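You operate a simulated robot arm through the tools that you are given. There is no shell and no other tool.

The job below is to be done with a simulated robot arm. You get a single attempt, and the scene is never put back.

JOB
Tidy up at the top of the workbench. At the end: the green-band small ring is in the top drawer of the workbench; the blue bearing from the top of the workbench is in the middle drawer of the workbench; whatever was shut is shut again. Leave all else as you found it, and nothing knocked over.

The check looks at the end state, three seconds after you hand in, the way a careful person would. Anything else that was tipped, shoved, dropped, spilled or broken makes it a failure.

ROBOT AND FRAMES
A 6-joint arm with a two-finger parallel gripper, fixed in place. Base frame: the origin is on the floor under the middle of its stand, x ahead of it, y to its left, z up. Lengths are in m, angles in degrees, forces in N, time in s.
With the tool pointing down near the work surface it reaches from about 0.3 to 0.66 m from the base axis. Its first joint turns from -115.0 to 115.0 degrees. Payload 3.43 kg.
The tool frame sits at the grasp point between the pads (the TCP): z along the fingers, y along the line on which they close. The tips reach 0.034 m beyond it. The gripper opens to 0.128 m. The fingers are 0.024 m wide and 0.012 m thick; the gripper's body (0.048 by 0.13 m) begins 0.096 m behind the TCP.
Orientation is that of the tool frame in the base frame, as a unit quaternion [x, y, z, w]. With the fingers straight down and closing along the base's y, the tool's x points along the base's -x, its y along +y and its z along -z.

CONTROLS
- The arm moves only by the tool arm_command. Its argument "targets" is a list of rows, each a list of 3 entries, a list of its own where there are three numbers: the turn, a rotation vector about the tool's x, y, z in degrees, then the shift along the tool's x, y, z in m, then the finger opening in m, from 0 to 0.128. In form: [[[ax, ay, az], [tx, ty, tz], grip], ...]. A call has 1 to 20 rows; each row is the pose to reach, as a shift and turn from the pose commanded when the call began, along the tool's axes at that moment. Rows are played at 5 a second. More than 0.05 m and 8.6 degrees between two rows, or a gripper value outside its range, and nothing of the call is played. A pose out of reach is approached as far as the arm can. The call stops where the force on the tool passes 40 N (or 10 N more than at its start, if that is more) or the arm is blocked; 0.2 s more then pass. The fingers move at their own pace (about 0.153 m/s each) and stop on an object; they squeeze with about 33 N. The grip force told is the motor's: it shows also when the fingers shut on nothing. Time passes only in rows, and 0.2 s behind the last, so rows that repeat a pose let the fingers close. The reply holds the time, the measured pose of the TCP, the force on the tool along the base axes, the opening and the grip force, in the units named above and with some noise, with the torque about the TCP (base axes, N m) and any sound that the robot's microphone picked up, and new pictures: "pictures" is both (left out), scene, wrist or none.
- Cameras (640 x 400 px; columns grow to the right, rows downward): "scene" is fixed at [0.2265, -0.6549, 1.4404]; the picture's right is [0.99, -0.15, 0.00], its down [-0.07, -0.47, -0.88] and it looks along [0.13, 0.87, -0.47] (base axes); focal length 351 px, centre (320, 200). "wrist" rides on the gripper at [0.076, -0.011, -0.16] in the tool frame; the picture's right is [0.15, 0.99, 0.00], its down [-0.88, 0.13, -0.46] and it looks along [-0.45, 0.07, 0.89] (tool axes); focal length 234 px, centre (320, 200). There is no depth. A picture from a camera that has moved, and an enlarged one, comes with that camera's place and axes in the base frame and with its lens. The place of the scene camera against the robot may be out by one fixed shift of up to 0.018 m in any direction.
- lift_body(by): slides the trunk up (or, below 0, down) by that many m; the arm rides with it, the base frame stays. It gives what a move gives, with no picture.
- enlarge(camera, box): a new picture of the part [left, top, right, bottom] of that camera's present view, enlarged. The clock stands still meanwhile.
- sign_off(): hands the job in; it is judged then, once.

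Places have to be worked out from the pictures, the camera data and where the tool is seen. Open the gripper and draw the arm clear of the work before you hand the job in, unless the task says otherwise.

The tools are called after "Request:" as a command line: name --argument value ..., lists and objects as JSON in quotes. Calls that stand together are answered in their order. arm_command: Moves the arm, as the interface text tells. Its arguments: {"type":"object","properties":{"targets":{"type":"array","items":{"type":"array"}},"pictures":{"type":"string","enum":["both","scene","wrist","none"]}},"required":["targets"]} The other tools are called the same way: lift_body (by) moves the trunk up or down; enlarge (camera, box) takes an enlarged picture of a part of a camera's view; sign_off () hands the job in.

At the start:

```text
time: 0.0
tool_pos: [0.4191, 0.2368, 1.1892]
tool_rot: [0.0, 1.0, 0.0, 0.0]
force: [-0.2, 0.2, -0.6]
wrist_torque: [0.0, -0.02, -0.02]
opening: 0.1278
grasp_force: 0.1
trunk travel left (down, up): [-0.875, 0.115]
```

scene: 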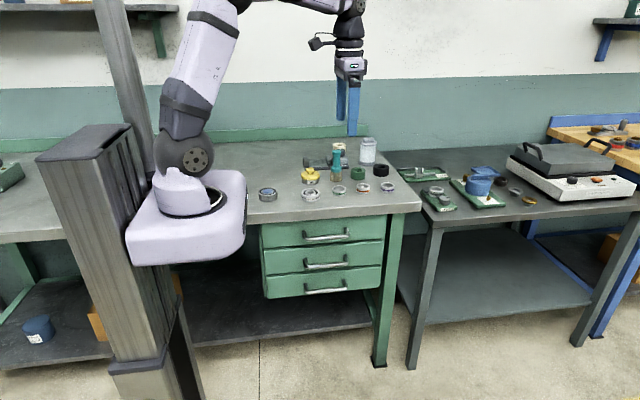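
wrist: 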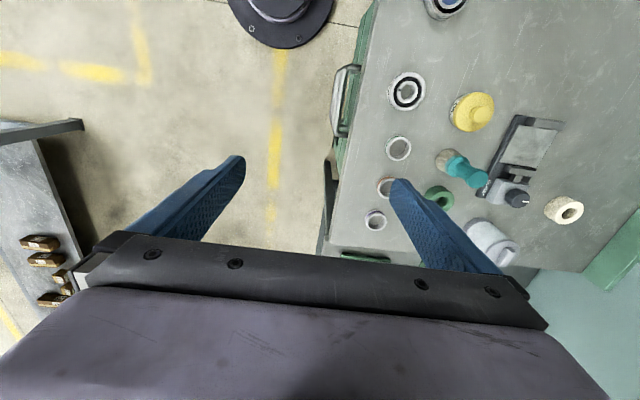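

The pictures show the workbench with three drawers and a set of rings and bearings on top. I'll enlarge both views to tell the green-band small ring and the blue bearing from the others.

Request:
enlarge --camera "scene" --box '[240, 130, 420, 240]'

Request:
enlarge --camera "wrist" --box '[320, 0, 640, 280]'

Request:
enlarge --camera "scene" --box '[240, 190, 420, 310]'

```text
3.56 times, centred on (330, 185) of scene
camera zoom: at [0.2265, -0.6549, 1.4404], right [0.99, -0.15, 0.0], down [-0.07, -0.47, -0.88], along [0.13, 0.87, -0.47], focal length 1249 px, centre (284, 253)
```

zoom: 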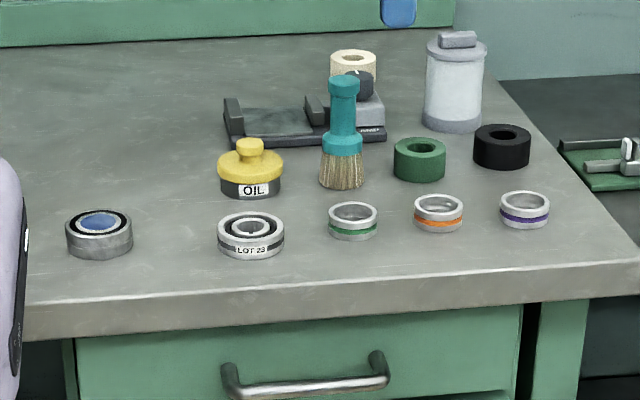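

```text
1.43 times, centred on (480, 140) of wrist
camera zoom: at [0.3444, 0.2254, 1.3494], right [-0.15, 0.99, 0.0], down [0.88, 0.13, 0.46], along [0.45, 0.07, -0.89], focal length 334 px, centre (91, 286)
```

zoom: 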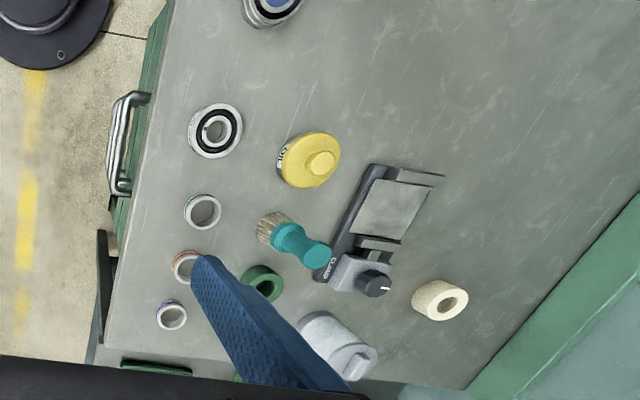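

```text
3.33 times, centred on (330, 250) of scene
camera zoom: at [0.2265, -0.6549, 1.4404], right [0.99, -0.15, 0.0], down [-0.07, -0.47, -0.88], along [0.13, 0.87, -0.47], focal length 1171 px, centre (287, 33)
```

zoom: 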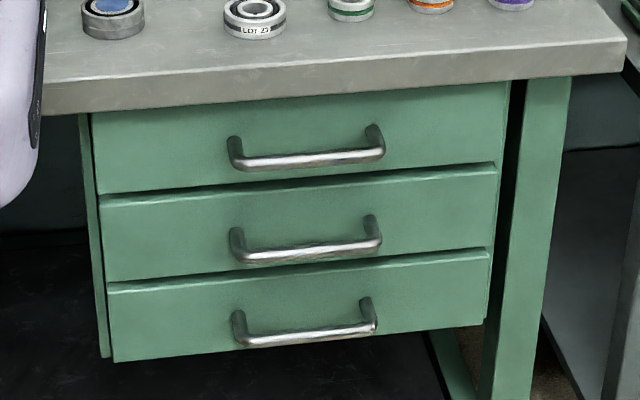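

All three drawers look shut. The green-band ring is near (0.44, 0.39), the blue bearing near (0.21, 0.40), and the top handle bar runs along x near (0.38, 0.27, 0.80). I'll back off toward -y and turn the tool to point at +y, so I can grip the top handle from the front.

Request:
arm_command --targets '[[[-8, 0, 0], [0.003, -0.012, 0.008], 0.1], [[-16, 0, 0], [0.006, -0.024, 0.016], 0.08], [[-24, 0, 0], [0.009, -0.036, 0.024], 0.06], [[-32, 0, 0], [0.012, -0.048, 0.032], 0.06], [[-40, 0, 0], [0.015, -0.06, 0.04], 0.06], [[-48, 0, 0], [0.018, -0.072, 0.048], 0.06], [[-56, 0, 0], [0.021, -0.084, 0.056], 0.06], [[-64, 0, 0], [0.024, -0.096, 0.064], 0.06], [[-72, 0, 0], [0.027, -0.108, 0.072], 0.06], [[-80, 0, 0], [0.03, -0.12, 0.08], 0.06], [[-85, 0, 0], [0.032, -0.13, 0.085], 0.06], [[-90, 0, 0], [0.035, -0.137, 0.09], 0.06]]' --pictures "both"

```text
time: 2.6
tool_pos: [0.3875, 0.0988, 1.0993]
tool_rot: [0.0, 0.706, 0.708, 0.0]
force: [-0.3, 0.4, 0.2]
wrist_torque: [-0.05, 0.0, 0.02]
opening: 0.0602
grasp_force: 0.1
trunk travel left (down, up): [-0.875, 0.115]
camera wrist: at [0.3109, -0.0608, 1.088], right [-0.15, 0.0, 0.99], down [0.88, -0.46, 0.13], along [0.45, 0.89, 0.07], focal length 234 px, centre (320, 200)
```

scene: 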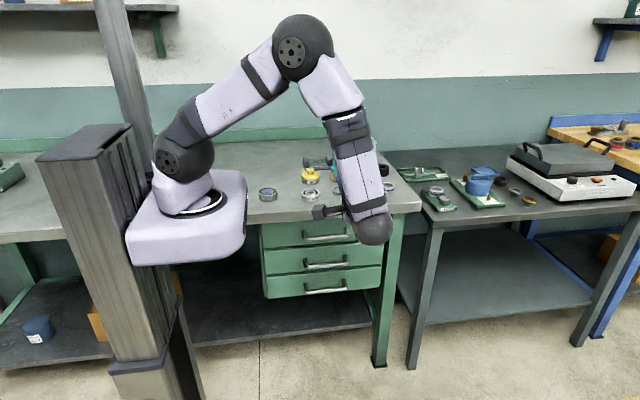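
wrist: 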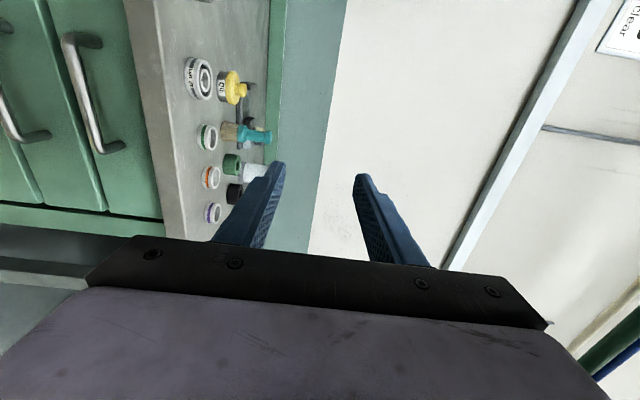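

The tool now points horizontally at +y and the drawer fronts show in the wrist view. I'll enlarge that to place the handles more exactly.

Request:
enlarge --camera "wrist" --box '[0, 0, 280, 250]'

```text
1.60 times, centred on (140, 125) of wrist
camera zoom: at [0.3109, -0.0608, 1.088], right [-0.15, 0.0, 0.99], down [0.88, -0.46, 0.13], along [0.45, 0.89, 0.07], focal length 375 px, centre (608, 320)
```

zoom: 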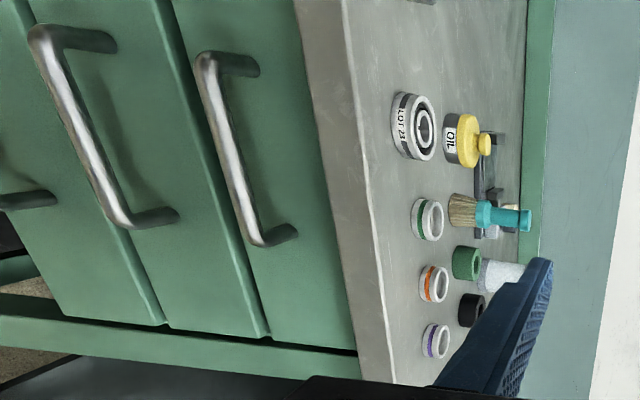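

Triangulating from the two wrist views, the top bar's centre is near (0.378, 0.274, 0.789) and the drawer face is at y≈0.32. I'll go down in front of the handle, staying at y≈0.15.

Request:
arm_command --targets '[[[0, 0, 0], [0.001, -0.04, 0.005], 0.06], [[0, 0, 0], [0.002, -0.08, 0.01], 0.06], [[0, 0, 0], [0.003, -0.12, 0.015], 0.06], [[0, 0, 0], [0.004, -0.16, 0.02], 0.06], [[0, 0, 0], [0.005, -0.2, 0.025], 0.06], [[0, 0, 0], [0.006, -0.24, 0.03], 0.06], [[0, 0, 0], [0.007, -0.28, 0.04], 0.06], [[0, 0, 0], [0.008, -0.31, 0.05], 0.06]]' --pictures "both"

```text
time: 4.4
tool_pos: [0.3745, 0.1491, 0.7911]
tool_rot: [-0.001, 0.707, 0.707, 0.0]
force: [-0.7, 0.1, 0.1]
wrist_torque: [0.04, 0.04, -0.03]
opening: 0.0599
grasp_force: 0.0
trunk travel left (down, up): [-0.875, 0.115]
camera wrist: at [0.3001, -0.0104, 0.7799], right [-0.15, 0.0, 0.99], down [0.88, -0.46, 0.13], along [0.45, 0.89, 0.07], focal length 234 px, centre (320, 200)
```

scene: 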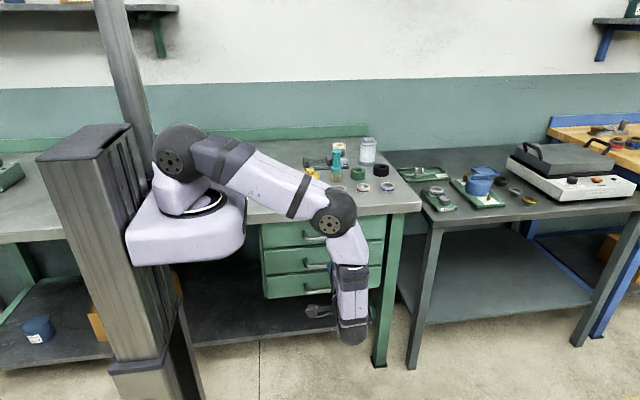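
wrist: 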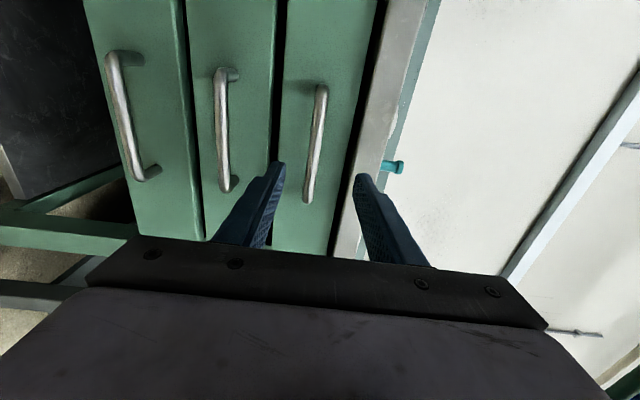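

The bar reads at z≈0.786, almost level with the TCP. I'll advance to y≈0.263 with the fingers above and below the bar, then close on it.

Request:
arm_command --targets '[[[0, 0, 0], [0, -0.004, 0.03], 0.06], [[0, 0, 0], [0, -0.004, 0.06], 0.06], [[0, 0, 0], [0, -0.004, 0.09], 0.06], [[0, 0, 0], [0, -0.004, 0.114], 0.06], [[0, 0, 0], [0, -0.004, 0.114], 0.06]]' --pictures "both"

```text
time: 5.6
tool_pos: [0.3756, 0.2625, 0.7864]
tool_rot: [0.001, 0.707, 0.707, 0.0]
force: [0.3, -0.1, -0.6]
wrist_torque: [-0.01, 0.01, -0.03]
opening: 0.0599
grasp_force: 0.0
trunk travel left (down, up): [-0.875, 0.115]
camera wrist: at [0.3, 0.1037, 0.7756], right [-0.15, 0.0, 0.99], down [0.88, -0.46, 0.13], along [0.45, 0.89, 0.07], focal length 234 px, centre (320, 200)
```

scene: 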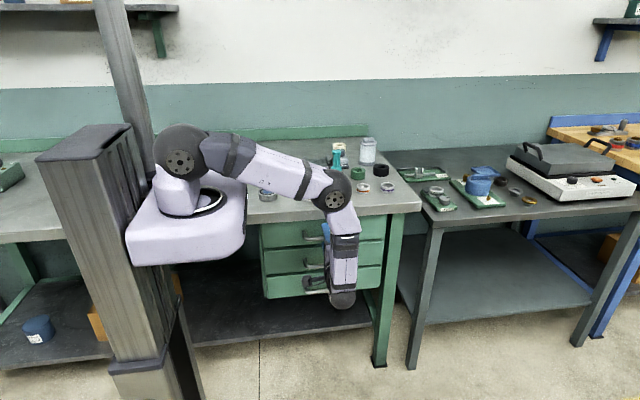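
wrist: 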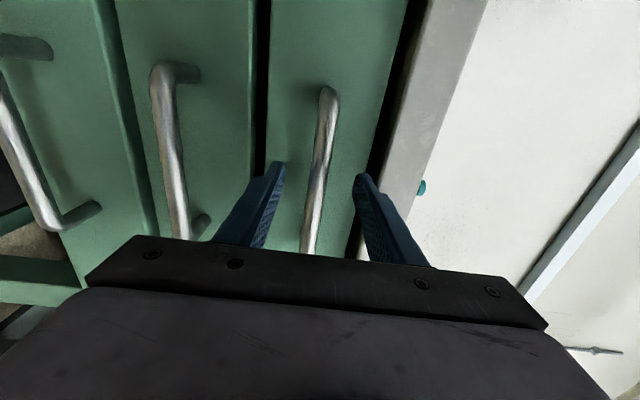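

The fingers straddle the bar with no contact forces. I'll close on it now.

Request:
arm_command --targets '[[[0, 0, 0], [0, 0, 0], 0.03], [[0, 0, 0], [0, 0, 0], 0.01], [[0, 0, 0], [0, 0, 0], 0.0], [[0, 0, 0], [0, 0, 0], 0.0]]' --pictures "wrist"

```text
time: 6.6
tool_pos: [0.3745, 0.2628, 0.7858]
tool_rot: [0.001, 0.709, 0.705, 0.0]
force: [-1.2, -3.6, -18.3]
wrist_torque: [-0.15, -0.21, -0.33]
opening: 0.0146
grasp_force: 44.4
trunk travel left (down, up): [-0.875, 0.115]
camera wrist: at [0.3, 0.1035, 0.7743], right [-0.14, 0.01, 0.99], down [0.88, -0.46, 0.13], along [0.45, 0.89, 0.06], focal length 234 px, centre (320, 200)
```

wrist: 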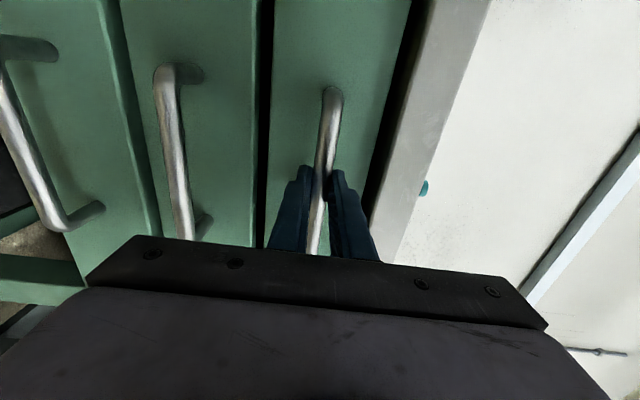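

The fingers hold the bar at an opening of 0.0146, and the downward push on the tool says the bar is slightly lower than the tool centre. I'll ease down 2 mm and start pulling slowly.

Request:
arm_command --targets '[[[0, 0, 0], [0, -0.002, 0], 0.0], [[0, 0, 0], [0, -0.002, -0.01], 0.0], [[0, 0, 0], [0, -0.002, -0.02], 0.0], [[0, 0, 0], [0, -0.002, -0.03], 0.0], [[0, 0, 0], [0, -0.002, -0.04], 0.0], [[0, 0, 0], [0, -0.002, -0.05], 0.0]]' --pictures "both"

```text
time: 8.0
tool_pos: [0.3764, 0.2148, 0.7859]
tool_rot: [-0.001, 0.707, 0.707, -0.001]
force: [-8.1, -0.3, -7.7]
wrist_torque: [-0.02, -0.03, 0.41]
opening: 0.0148
grasp_force: 45.3
trunk travel left (down, up): [-0.875, 0.115]
camera wrist: at [0.3004, 0.0539, 0.7732], right [-0.15, 0.0, 0.99], down [0.88, -0.45, 0.13], along [0.45, 0.89, 0.07], focal length 234 px, centre (320, 200)
```

scene: 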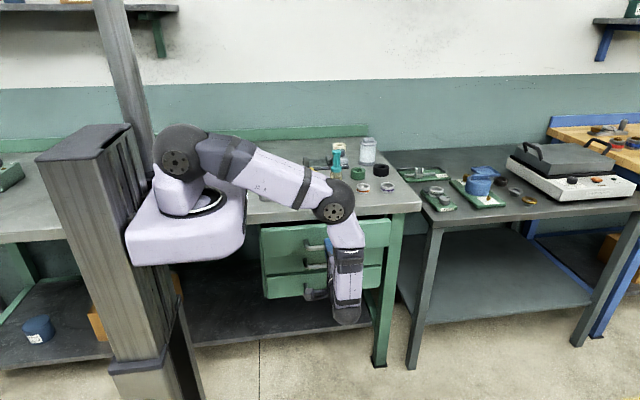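
wrist: 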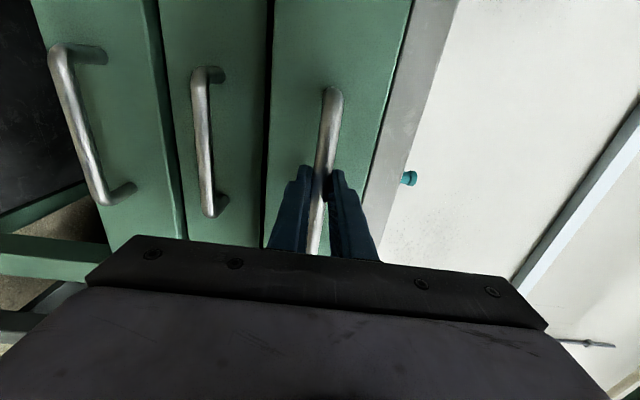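

The top drawer slid out 5 cm with little resistance. I'll keep pulling another 15 cm.

Request:
arm_command --targets '[[[0, 0, 0], [0, 0, -0.015], 0.0], [[0, 0, 0], [0, 0, -0.03], 0.0], [[0, 0, 0], [0, 0, -0.045], 0.0], [[0, 0, 0], [0, 0, -0.06], 0.0], [[0, 0, 0], [0, 0, -0.075], 0.0], [[0, 0, 0], [0, 0, -0.09], 0.0], [[0, 0, 0], [0, 0, -0.105], 0.0], [[0, 0, 0], [0, 0, -0.12], 0.0], [[0, 0, 0], [0, 0, -0.135], 0.0], [[0, 0, 0], [0, 0, -0.15], 0.0], [[0, 0, 0], [0, 0, -0.15], 0.0]]' --pictures "both"

```text
time: 10.4
tool_pos: [0.376, 0.0611, 0.7852]
tool_rot: [-0.001, 0.707, 0.707, 0.001]
force: [-17.9, -0.8, 2.8]
wrist_torque: [0.04, 0.11, -0.83]
opening: 0.0145
grasp_force: 44.9
trunk travel left (down, up): [-0.875, 0.115]
camera wrist: at [0.3002, -0.0987, 0.7727], right [-0.15, 0.0, 0.99], down [0.88, -0.45, 0.13], along [0.45, 0.89, 0.07], focal length 234 px, centre (320, 200)
```

scene: 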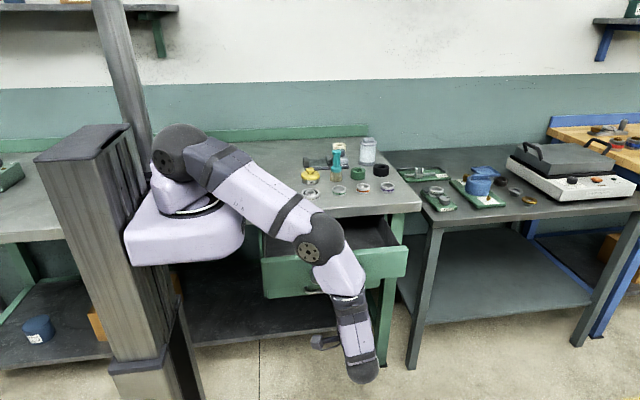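
wrist: 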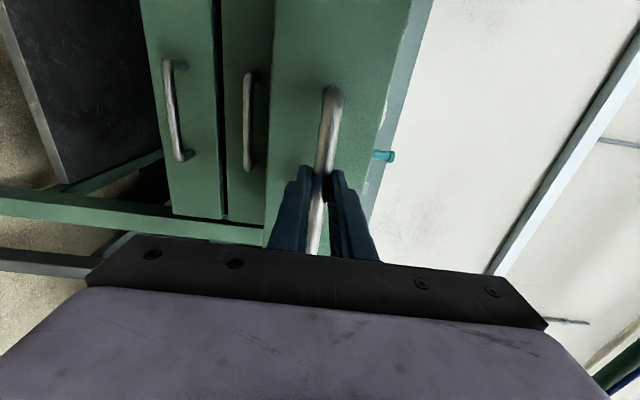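

The top drawer is open 20 cm. I'll let go of the handle, back off, and raise the arm.

Request:
arm_command --targets '[[[0, 0, 0], [0, 0, 0], 0.03], [[0, 0, 0], [0, 0, 0], 0.05], [[0, 0, 0], [0, 0, 0], 0.05], [[0, 0, 0], [0, 0, -0.02], 0.05], [[0, 0, 0], [0, 0, -0.045], 0.05], [[0, 0, 0], [0, 0, -0.065], 0.05], [[0, 0, 0], [0, 0.04, -0.065], 0.05], [[0, 0, 0], [0, 0.08, -0.065], 0.05], [[0, 0, 0], [0, 0.12, -0.06], 0.05], [[0, 0, 0], [0, 0.16, -0.05], 0.05], [[0, 0, 0], [0, 0.2, -0.03], 0.05], [[0, 0, 0], [0, 0.24, 0.0], 0.05], [[0, 0, 0], [0, 0.28, 0.03], 0.05], [[0, 0, 0], [0, 0.32, 0.05], 0.05]]' --pictures "both"

```text
time: 13.4
tool_pos: [0.3744, 0.1125, 1.1087]
tool_rot: [0.0, 0.707, 0.707, -0.001]
force: [-0.4, 0.0, 0.4]
wrist_torque: [-0.02, 0.03, -0.03]
opening: 0.0501
grasp_force: 0.0
trunk travel left (down, up): [-0.875, 0.115]
camera wrist: at [0.2995, -0.0462, 1.0976], right [-0.15, 0.0, 0.99], down [0.88, -0.46, 0.13], along [0.45, 0.89, 0.07], focal length 234 px, centre (320, 200)
```

scene: 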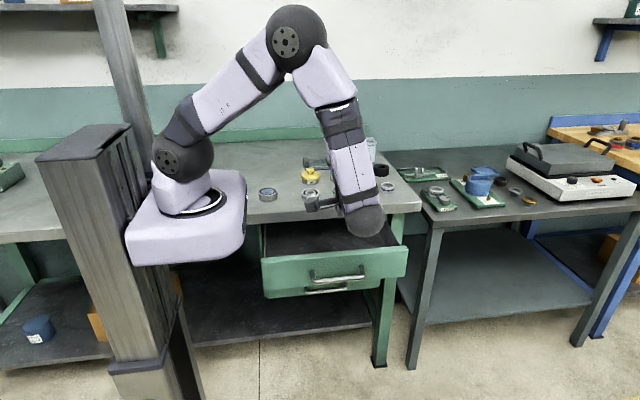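
wrist: 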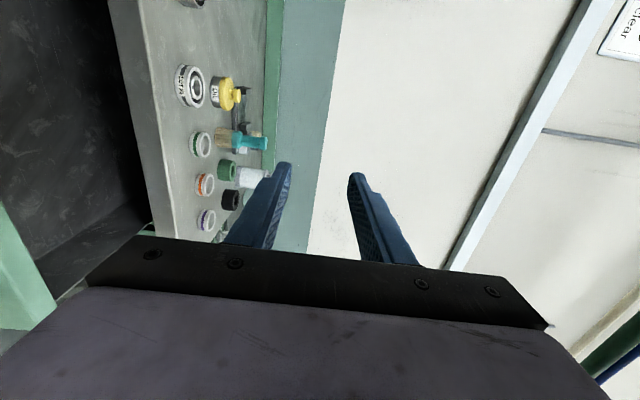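

The drawer stays open at y≈0.12 and the part I can see looks empty. Next I'll turn the tool to point down with the fingers closing along x and the camera on the -y side, moving to a viewing spot near the green ring.

Request:
arm_command --targets '[[[4.619, 4.619, -4.619], [-0.004, 0, 0.013], 0.06], [[9.238, 9.238, -9.238], [-0.009, 0, 0.026], 0.07], [[13.857, 13.857, -13.857], [-0.013, 0, 0.04], 0.08], [[18.475, 18.475, -18.475], [-0.018, 0, 0.053], 0.08], [[23.094, 23.094, -23.094], [-0.022, 0, 0.066], 0.08], [[27.713, 27.713, -27.713], [-0.026, 0, 0.08], 0.08], [[32.332, 32.332, -32.332], [-0.031, 0, 0.093], 0.08], [[36.95, 36.95, -36.95], [-0.035, 0, 0.106], 0.08], [[41.57, 41.57, -41.57], [-0.04, 0, 0.12], 0.08], [[46.19, 46.19, -46.19], [-0.044, 0, 0.133], 0.08], [[50.807, 50.807, -50.807], [-0.048, -0.01, 0.147], 0.08], [[55.426, 55.426, -55.426], [-0.053, -0.02, 0.16], 0.08], [[60.044, 60.044, -60.044], [-0.057, -0.03, 0.173], 0.08], [[64.663, 64.663, -64.663], [-0.062, -0.04, 0.187], 0.08], [[69.282, 69.282, -69.282], [-0.066, -0.05, 0.2], 0.08]]' --pictures "both"

```text
time: 16.6
tool_pos: [0.4407, 0.3146, 1.056]
tool_rot: [-0.707, 0.707, -0.001, 0.0]
force: [0.1, 0.4, 0.9]
wrist_torque: [-0.03, -0.06, -0.01]
opening: 0.0801
grasp_force: 0.1
trunk travel left (down, up): [-0.875, 0.115]
camera wrist: at [0.4525, 0.2392, 1.2148], right [-0.99, -0.15, 0.0], down [-0.13, 0.88, 0.45], along [-0.07, 0.45, -0.89], focal length 234 px, centre (320, 200)
```

scene: 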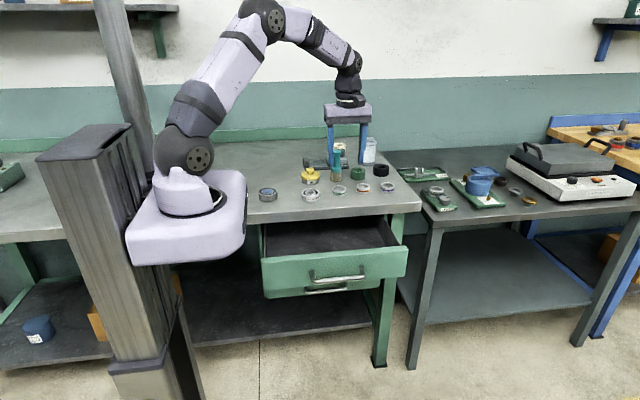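
wrist: 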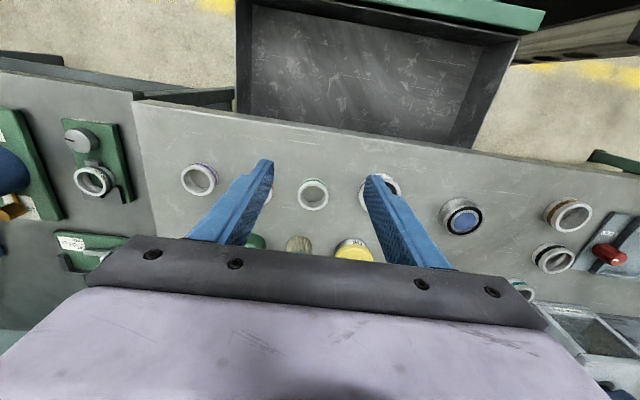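

The wrist view shows a ring between the fingers, and more items at the left end of the bench. I'll enlarge to confirm which ring has the green band and which bearing is blue.

Request:
enlarge --camera "wrist" --box '[150, 130, 420, 290]'

Request:
enlarge --camera "wrist" --box '[400, 160, 640, 320]'

Request:
enlarge --camera "wrist" --box '[220, 0, 560, 170]'

```text
2.37 times, centred on (285, 210) of wrist
camera zoom: at [0.4525, 0.2392, 1.2148], right [-0.99, -0.15, 0.0], down [-0.13, 0.88, 0.45], along [-0.07, 0.45, -0.89], focal length 555 px, centre (403, 176)
```

zoom: 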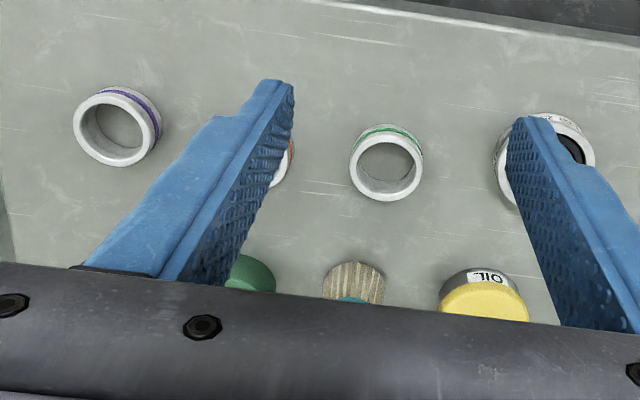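

```text
2.50 times, centred on (520, 240) of wrist
camera zoom: at [0.4525, 0.2392, 1.2148], right [-0.99, -0.15, 0.0], down [-0.13, 0.88, 0.45], along [-0.07, 0.45, -0.89], focal length 585 px, centre (-180, 100)
```

zoom: 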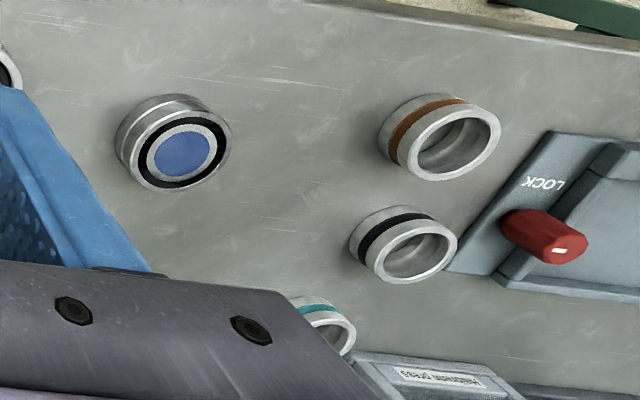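

```text
1.88 times, centred on (390, 85) of wrist
camera zoom: at [0.4525, 0.2392, 1.2148], right [-0.99, -0.15, 0.0], down [-0.13, 0.88, 0.45], along [-0.07, 0.45, -0.89], focal length 441 px, centre (188, 416)
```

zoom: 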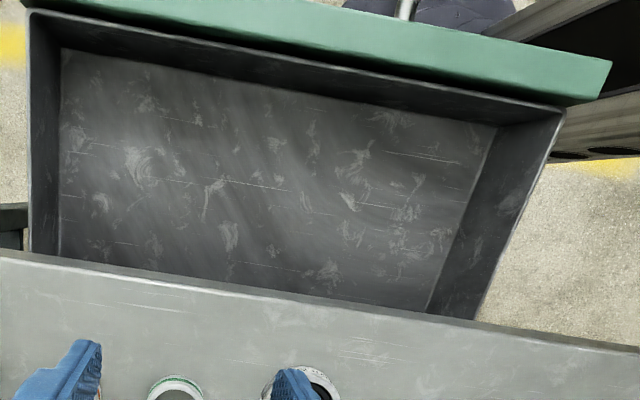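

The ring between the fingers is the green-band one, at roughly (0.4385, 0.396) with its top near z≈0.896, and the drawer is empty. I'll narrow the opening to 0.066 and move over it at a safe height.

Request:
arm_command --targets '[[[0, 0, 0], [-0.02, 0.001, 0.01], 0.066], [[0, 0, 0], [-0.04, 0.002, 0.03], 0.066], [[0, 0, 0], [-0.06, 0.002, 0.05], 0.066], [[0, 0, 0], [-0.081, 0.002, 0.07], 0.066], [[0, 0, 0], [-0.081, 0.002, 0.086], 0.066], [[0, 0, 0], [-0.081, 0.002, 0.086], 0.066]]' --pictures "both"

Request:
enlarge --camera "wrist" --box '[200, 80, 440, 260]'

```text
time: 18.0
tool_pos: [0.4419, 0.3944, 0.9674]
tool_rot: [0.707, -0.707, 0.0, -0.001]
force: [0.4, 0.2, -0.5]
wrist_torque: [0.01, 0.0, 0.03]
opening: 0.0662
grasp_force: 0.1
trunk travel left (down, up): [-0.875, 0.115]
camera wrist: at [0.4529, 0.3176, 1.1275], right [-0.99, -0.15, 0.0], down [-0.13, 0.88, 0.46], along [-0.07, 0.45, -0.89], focal length 234 px, centre (320, 200)
```

scene: 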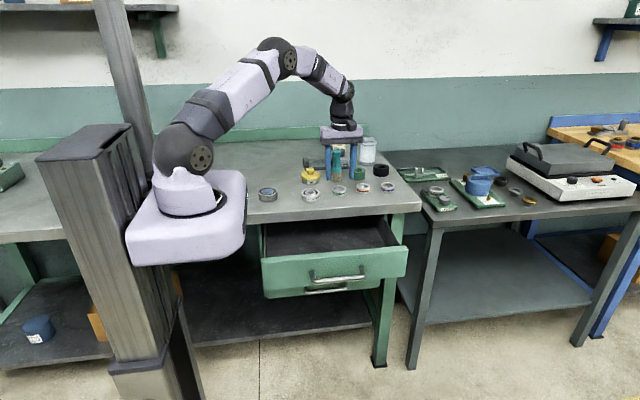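
wrist: 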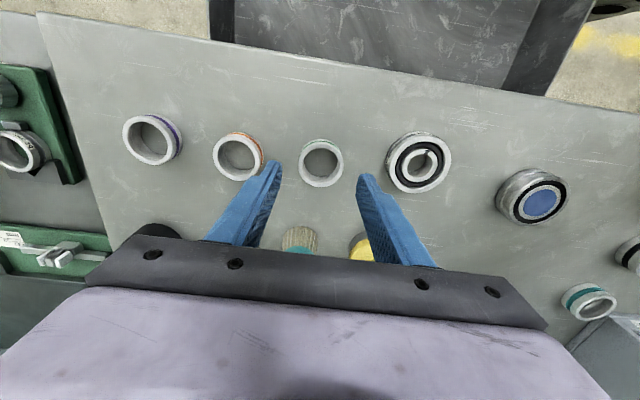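

```text
2.22 times, centred on (320, 170) of wrist
camera zoom: at [0.4529, 0.3176, 1.1275], right [-0.99, -0.15, 0.0], down [-0.13, 0.88, 0.46], along [-0.07, 0.45, -0.89], focal length 520 px, centre (320, 267)
```

zoom: 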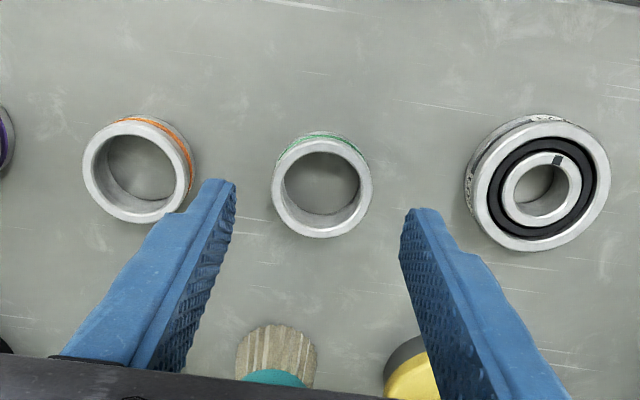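

The ring is centred between the open fingers at about (0.4404, 0.3935). I'll go straight down in small steps until the tips are just above the bench.

Request:
arm_command --targets '[[[0, 0, 0], [0.001, 0, 0.015], 0.066], [[0, 0, 0], [0.001, 0, 0.03], 0.066], [[0, 0, 0], [0.001, 0, 0.038], 0.066], [[0, 0, 0], [0.001, 0, 0.044], 0.066], [[0, 0, 0], [0.001, 0, 0.048], 0.066]]' --pictures "wrist"

Request:
enlarge --camera "wrist" --box '[200, 80, 440, 260]'

Request:
enlarge --camera "scene" --box '[280, 130, 420, 220]'

```text
time: 19.2
tool_pos: [0.4396, 0.3951, 0.9187]
tool_rot: [0.707, -0.707, 0.001, 0.0]
force: [-0.4, 0.7, -0.2]
wrist_torque: [0.01, 0.01, 0.02]
opening: 0.0659
grasp_force: 0.2
trunk travel left (down, up): [-0.875, 0.115]
camera wrist: at [0.4523, 0.3181, 1.0793], right [-0.99, -0.15, 0.0], down [-0.13, 0.88, 0.46], along [-0.07, 0.45, -0.89], focal length 234 px, centre (320, 200)
```

wrist: 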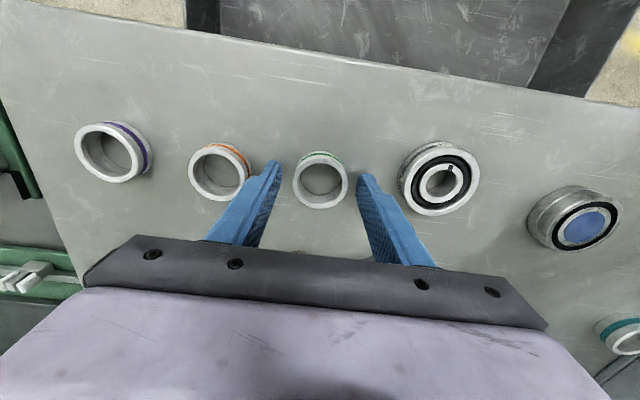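

```text
2.22 times, centred on (320, 170) of wrist
camera zoom: at [0.4523, 0.3181, 1.0793], right [-0.99, -0.15, 0.0], down [-0.13, 0.88, 0.46], along [-0.07, 0.45, -0.89], focal length 520 px, centre (320, 267)
```

zoom: 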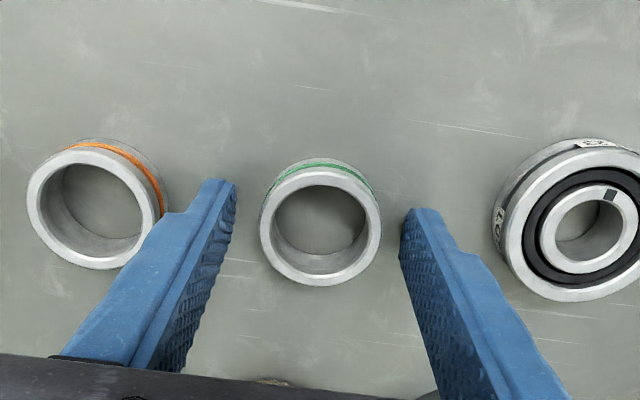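

```text
4.44 times, centred on (350, 175) of scene
camera zoom: at [0.2265, -0.6549, 1.4404], right [0.99, -0.15, 0.0], down [-0.07, -0.47, -0.88], along [0.13, 0.87, -0.47], focal length 1562 px, centre (187, 311)
```

zoom: 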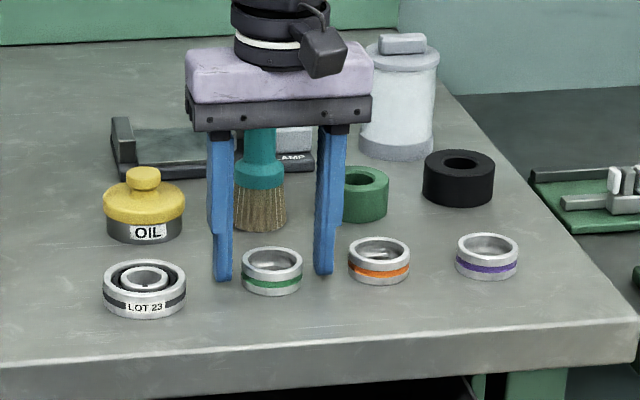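

The fingers are on either side of the green ring with tips at about z≈0.885, well below its rim, and no contact yet. I'll close on it now.

Request:
arm_command --targets '[[[0, 0, 0], [0, 0, 0], 0.055], [[0, 0, 0], [0, 0, 0], 0.045], [[0, 0, 0], [0, 0, 0], 0.035], [[0, 0, 0], [0, 0, 0], 0.03], [[0, 0, 0], [0, 0, 0], 0.03]]' --pictures "wrist"

Request:
enlarge --camera "scene" --box '[280, 130, 420, 220]'

```text
time: 20.4
tool_pos: [0.4411, 0.3939, 0.9193]
tool_rot: [0.707, -0.707, 0.0, 0.0]
force: [0.4, -0.1, 0.8]
wrist_torque: [-0.02, 0.0, 0.0]
opening: 0.0461
grasp_force: 32.9
trunk travel left (down, up): [-0.875, 0.115]
camera wrist: at [0.4523, 0.3181, 1.0794], right [-0.99, -0.15, 0.0], down [-0.13, 0.88, 0.46], along [-0.07, 0.45, -0.89], focal length 234 px, centre (320, 200)
```

wrist: 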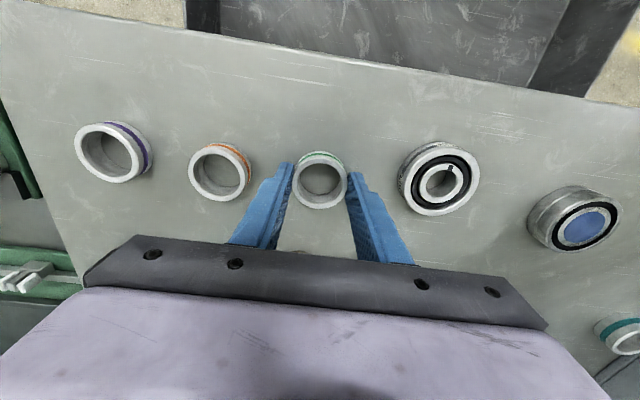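

```text
4.44 times, centred on (350, 175) of scene
camera zoom: at [0.2265, -0.6549, 1.4404], right [0.99, -0.15, 0.0], down [-0.07, -0.47, -0.88], along [0.13, 0.87, -0.47], focal length 1562 px, centre (187, 311)
```

zoom: 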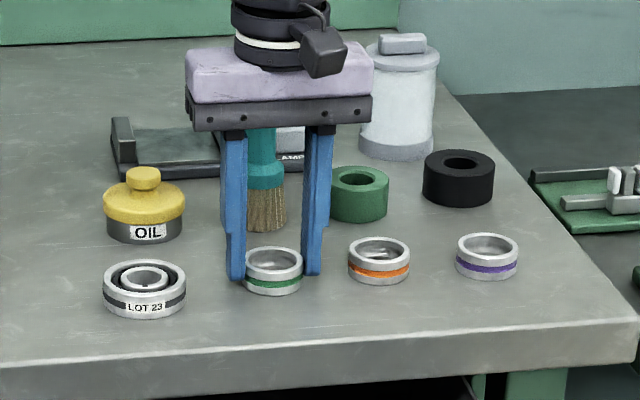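

The ring is gripped at 0.0461 with 33 N. I'll lift it straight up and check that it comes along.

Request:
arm_command --targets '[[[0, 0, 0], [0, 0, -0.01], 0.03], [[0, 0, 0], [0, 0, -0.025], 0.03], [[0, 0, 0], [0, 0, -0.045], 0.03], [[0, 0, 0], [0, 0, -0.07], 0.03], [[0, 0, 0], [0, 0, -0.095], 0.03]]' --pictures "both"

```text
time: 21.6
tool_pos: [0.439, 0.3926, 1.0152]
tool_rot: [0.708, -0.707, 0.0, 0.001]
force: [0.0, 0.6, -1.3]
wrist_torque: [0.02, -0.01, 0.0]
opening: 0.0464
grasp_force: 33.0
trunk travel left (down, up): [-0.875, 0.115]
camera wrist: at [0.4516, 0.3163, 1.1742], right [-0.99, -0.15, 0.0], down [-0.13, 0.88, 0.46], along [-0.07, 0.45, -0.89], focal length 234 px, centre (320, 200)
```

scene: 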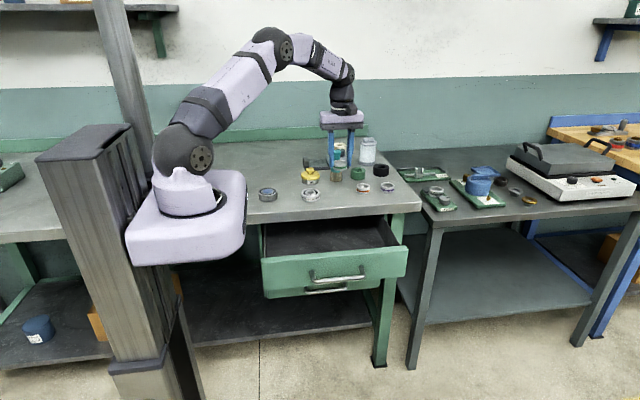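
wrist: 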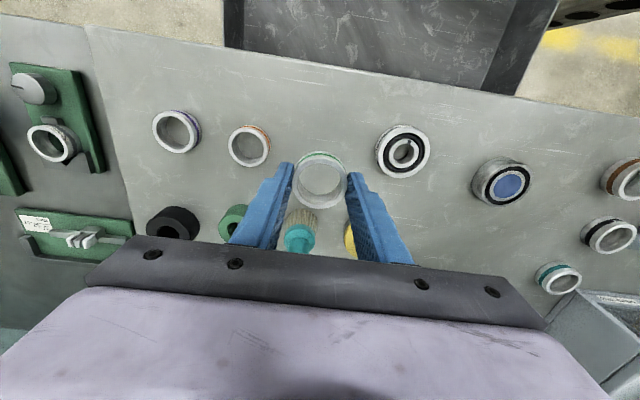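

The ring is held securely. I'll carry it back over the open drawer to about (0.385, 0.20) and look into the drawer.

Request:
arm_command --targets '[[[0, 0, 0], [0.035, 0.01, 0], 0.03], [[0, 0, 0], [0.07, 0.02, 0], 0.03], [[0, 0, 0], [0.105, 0.03, 0], 0.03], [[0, 0, 0], [0.14, 0.04, 0.01], 0.03], [[0, 0, 0], [0.175, 0.05, 0.02], 0.03], [[0, 0, 0], [0.195, 0.055, 0.04], 0.03], [[0, 0, 0], [0.195, 0.055, 0.06], 0.03]]' --pictures "both"

Request:
enlarge --camera "scene" --box '[240, 140, 440, 310]'

```text
time: 23.2
tool_pos: [0.3865, 0.2004, 0.9536]
tool_rot: [-0.707, 0.707, 0.0, 0.0]
force: [0.2, 0.1, -1.5]
wrist_torque: [-0.03, 0.02, 0.0]
opening: 0.0461
grasp_force: 33.7
trunk travel left (down, up): [-0.875, 0.115]
camera wrist: at [0.3988, 0.1247, 1.1136], right [-0.99, -0.15, 0.0], down [-0.13, 0.88, 0.46], along [-0.07, 0.45, -0.89], focal length 234 px, centre (320, 200)
```

scene: 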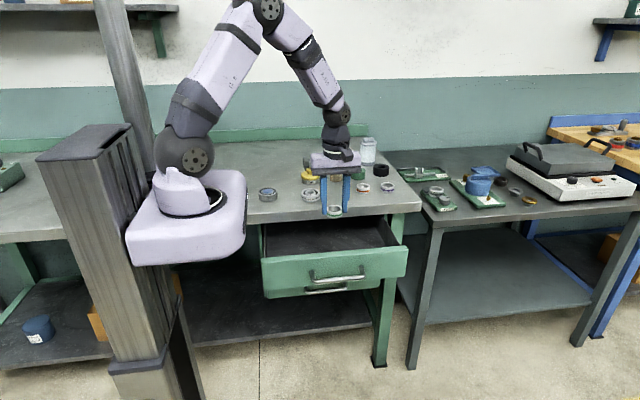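
wrist: 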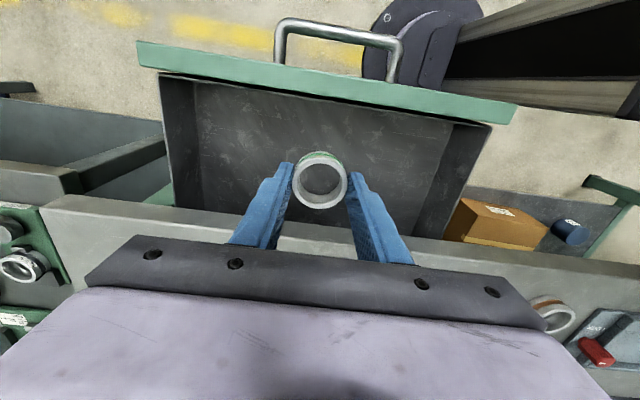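

```text
2.35 times, centred on (340, 225) of scene
camera zoom: at [0.2265, -0.6549, 1.4404], right [0.99, -0.15, 0.0], down [-0.07, -0.47, -0.88], along [0.13, 0.87, -0.47], focal length 827 px, centre (273, 141)
```

zoom: 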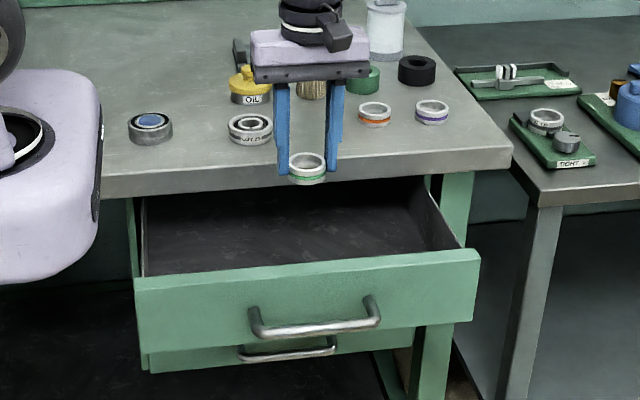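

The ring hangs over the middle of the open drawer; I estimate the front panel's inner side at y≈0.14 and the floor at z≈0.756. I'll go down most of the way first.

Request:
arm_command --targets '[[[0, 0, 0], [0, 0, 0.025], 0.03], [[0, 0, 0], [0, 0, 0.05], 0.03], [[0, 0, 0], [0, 0, 0.075], 0.03], [[0, 0, 0], [0, 0, 0.1], 0.03], [[0, 0, 0], [0, 0, 0.12], 0.03], [[0, 0, 0], [0, 0, 0.135], 0.03]]' --pictures "both"

Request:
enlarge --camera "scene" --box '[240, 140, 440, 310]'

```text
time: 24.6
tool_pos: [0.3857, 0.1981, 0.8195]
tool_rot: [0.707, -0.707, -0.001, 0.0]
force: [0.3, -0.1, -1.2]
wrist_torque: [0.02, -0.02, -0.02]
opening: 0.0461
grasp_force: 32.8
trunk travel left (down, up): [-0.875, 0.115]
camera wrist: at [0.3975, 0.123, 0.9791], right [-0.99, -0.15, 0.0], down [-0.13, 0.88, 0.46], along [-0.07, 0.45, -0.89], focal length 234 px, centre (320, 200)
```

scene: 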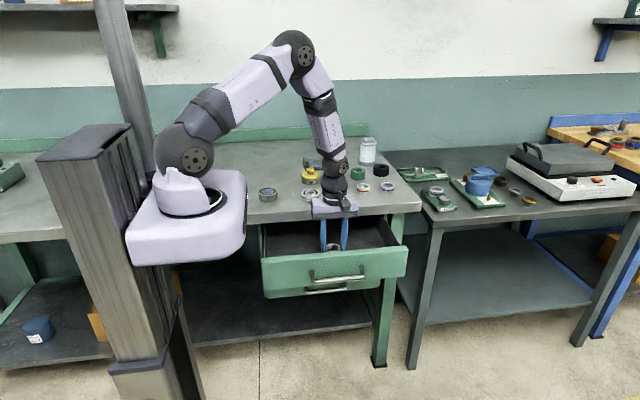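
wrist: 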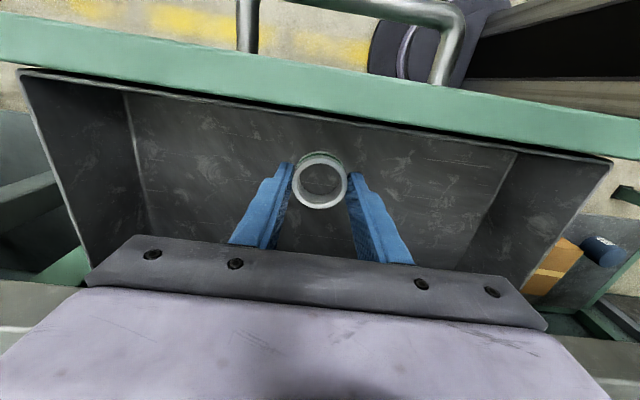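

```text
2.35 times, centred on (340, 225) of scene
camera zoom: at [0.2265, -0.6549, 1.4404], right [0.99, -0.15, 0.0], down [-0.07, -0.47, -0.88], along [0.13, 0.87, -0.47], focal length 827 px, centre (273, 141)
```

zoom: 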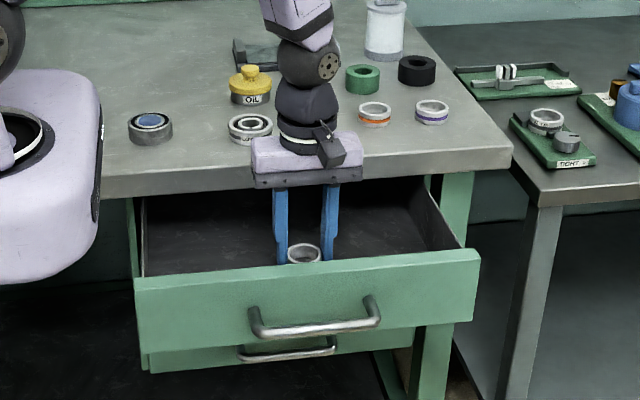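

The ring's underside is at about z≈0.778, roughly 2 to 2.5 cm above the drawer floor. I'll lower it slowly toward contact.

Request:
arm_command --targets '[[[0, 0, 0], [0, 0, 0.006], 0.03], [[0, 0, 0], [0, 0, 0.012], 0.03], [[0, 0, 0], [0, 0, 0.016], 0.03], [[0, 0, 0], [0, 0, 0.018], 0.03]]' --pictures "wrist"

```text
time: 25.6
tool_pos: [0.3866, 0.1988, 0.8022]
tool_rot: [-0.707, 0.708, -0.001, 0.0]
force: [-0.1, 0.1, -0.6]
wrist_torque: [-0.01, 0.01, 0.0]
opening: 0.046
grasp_force: 32.7
trunk travel left (down, up): [-0.875, 0.115]
camera wrist: at [0.3978, 0.1228, 0.9614], right [-0.99, -0.15, 0.0], down [-0.13, 0.88, 0.46], along [-0.07, 0.45, -0.89], focal length 234 px, centre (320, 200)
```

wrist: 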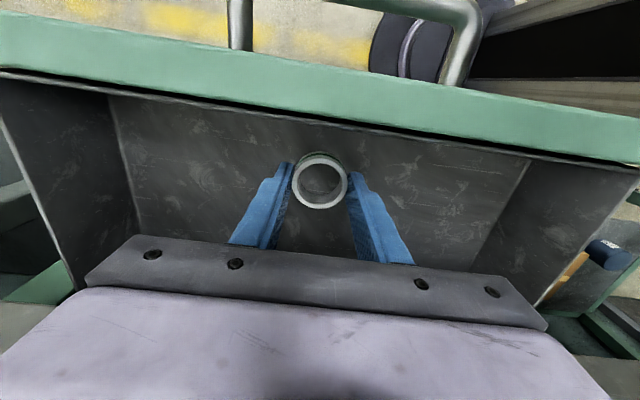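

No contact yet, with the TCP at z≈0.802. I'll keep going in 2 mm steps and watch the force.

Request:
arm_command --targets '[[[0, 0, 0], [0, 0, 0.002], 0.03], [[0, 0, 0], [0, 0, 0.004], 0.03], [[0, 0, 0], [0, 0, 0.005], 0.03]]' --pictures "none"

```text
time: 26.4
tool_pos: [0.3845, 0.1986, 0.796]
tool_rot: [0.708, -0.707, 0.001, 0.001]
force: [0.0, -0.2, -1.7]
wrist_torque: [0.01, 0.01, -0.03]
opening: 0.0459
grasp_force: 33.4
trunk travel left (down, up): [-0.875, 0.115]
```

Request:
arm_command --targets '[[[0, 0, 0], [0, 0, 0.002], 0.03], [[0, 0, 0], [0, 0, 0.004], 0.03], [[0, 0, 0], [0, 0, 0.004], 0.03]]' --pictures "wrist"

```text
time: 27.2
tool_pos: [0.3847, 0.1977, 0.7931]
tool_rot: [0.707, -0.707, 0.001, 0.001]
force: [-0.1, 0.8, -1.2]
wrist_torque: [-0.01, 0.02, -0.02]
opening: 0.0461
grasp_force: 32.9
trunk travel left (down, up): [-0.875, 0.115]
camera wrist: at [0.3971, 0.1224, 0.9527], right [-0.99, -0.15, 0.0], down [-0.13, 0.88, 0.46], along [-0.07, 0.45, -0.89], focal length 234 px, centre (320, 200)
```

wrist: 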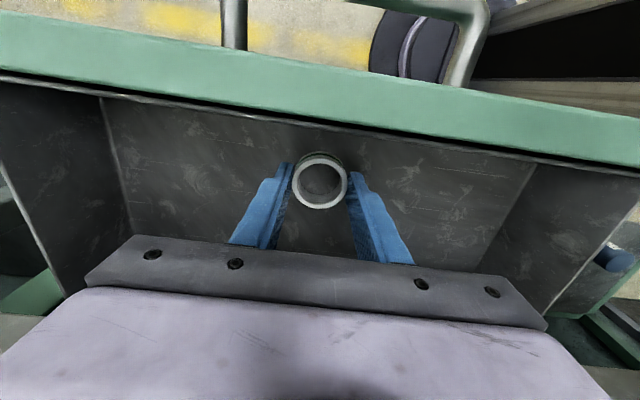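

Still no contact, at z≈0.793. A few more small steps.

Request:
arm_command --targets '[[[0, 0, 0], [0, 0, 0.0015], 0.03], [[0, 0, 0], [0, 0, 0.003], 0.03], [[0, 0, 0], [0, 0, 0.0045], 0.03], [[0, 0, 0], [0, 0, 0.0045], 0.03]]' --pictures "none"

```text
time: 28.2
tool_pos: [0.3854, 0.1997, 0.7873]
tool_rot: [0.707, -0.707, 0.0, -0.001]
force: [0.4, 0.6, -0.7]
wrist_torque: [-0.01, -0.01, -0.04]
opening: 0.0459
grasp_force: 33.4
trunk travel left (down, up): [-0.875, 0.115]
```

Request:
arm_command --targets '[[[0, 0, 0], [0, 0, 0.0015], 0.03], [[0, 0, 0], [0, 0, 0.003], 0.03], [[0, 0, 0], [0, 0, 0.0045], 0.03], [[0, 0, 0], [0, 0, 0.0045], 0.03]]' --pictures "wrist"

Request:
enlarge --camera "wrist" --box '[220, 100, 440, 270]'

Request:
enlarge --camera "scene" --box '[260, 180, 420, 300]'

```text
time: 29.2
tool_pos: [0.3845, 0.1998, 0.7845]
tool_rot: [-0.707, 0.708, -0.001, 0.0]
force: [-0.6, 0.4, -0.9]
wrist_torque: [-0.02, 0.0, -0.01]
opening: 0.0459
grasp_force: 32.8
trunk travel left (down, up): [-0.875, 0.115]
camera wrist: at [0.3968, 0.1242, 0.9432], right [-0.99, -0.15, 0.0], down [-0.13, 0.88, 0.46], along [-0.07, 0.45, -0.89], focal length 234 px, centre (320, 200)
```

wrist: 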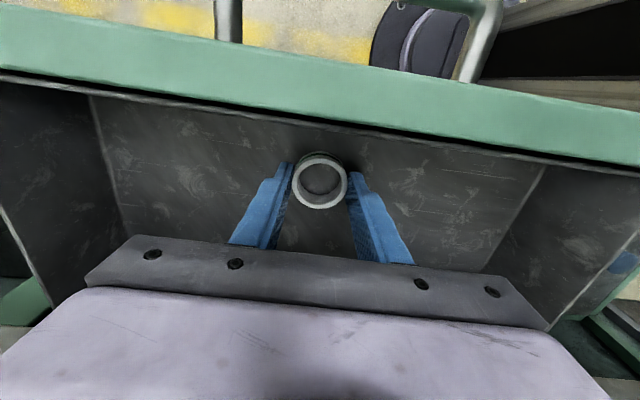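

```text
2.35 times, centred on (330, 185) of wrist
camera zoom: at [0.3968, 0.1242, 0.9432], right [-0.99, -0.15, 0.0], down [-0.13, 0.88, 0.46], along [-0.07, 0.45, -0.89], focal length 551 px, centre (296, 235)
```

zoom: 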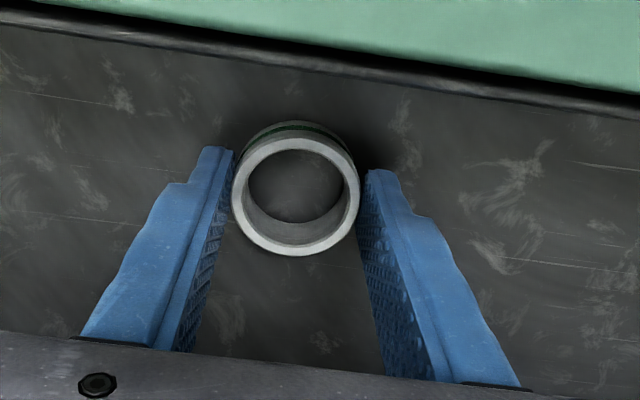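

```text
3.33 times, centred on (340, 240) of scene
camera zoom: at [0.2265, -0.6549, 1.4404], right [0.99, -0.15, 0.0], down [-0.07, -0.47, -0.88], along [0.13, 0.87, -0.47], focal length 1171 px, centre (253, 67)
```

zoom: 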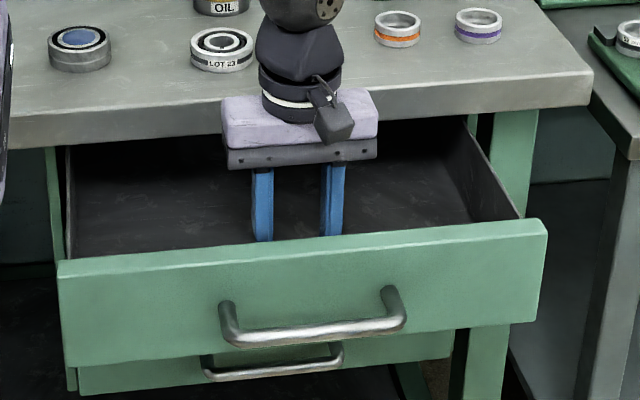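

Still no contact force at z≈0.784, though the ring's shadow is close now. I'll go on in tiny steps.

Request:
arm_command --targets '[[[0, 0, 0], [0, 0, 0.0015], 0.03], [[0, 0, 0], [0, 0, 0.003], 0.03], [[0, 0, 0], [0, 0, 0.004], 0.03], [[0, 0, 0], [0, 0, 0.004], 0.03]]' --pictures "none"

```text
time: 30.2
tool_pos: [0.3847, 0.199, 0.7805]
tool_rot: [0.707, -0.707, 0.001, -0.001]
force: [-2.9, 1.6, 17.6]
wrist_torque: [-0.13, 0.39, -0.02]
opening: 0.046
grasp_force: 32.7
trunk travel left (down, up): [-0.875, 0.115]
```

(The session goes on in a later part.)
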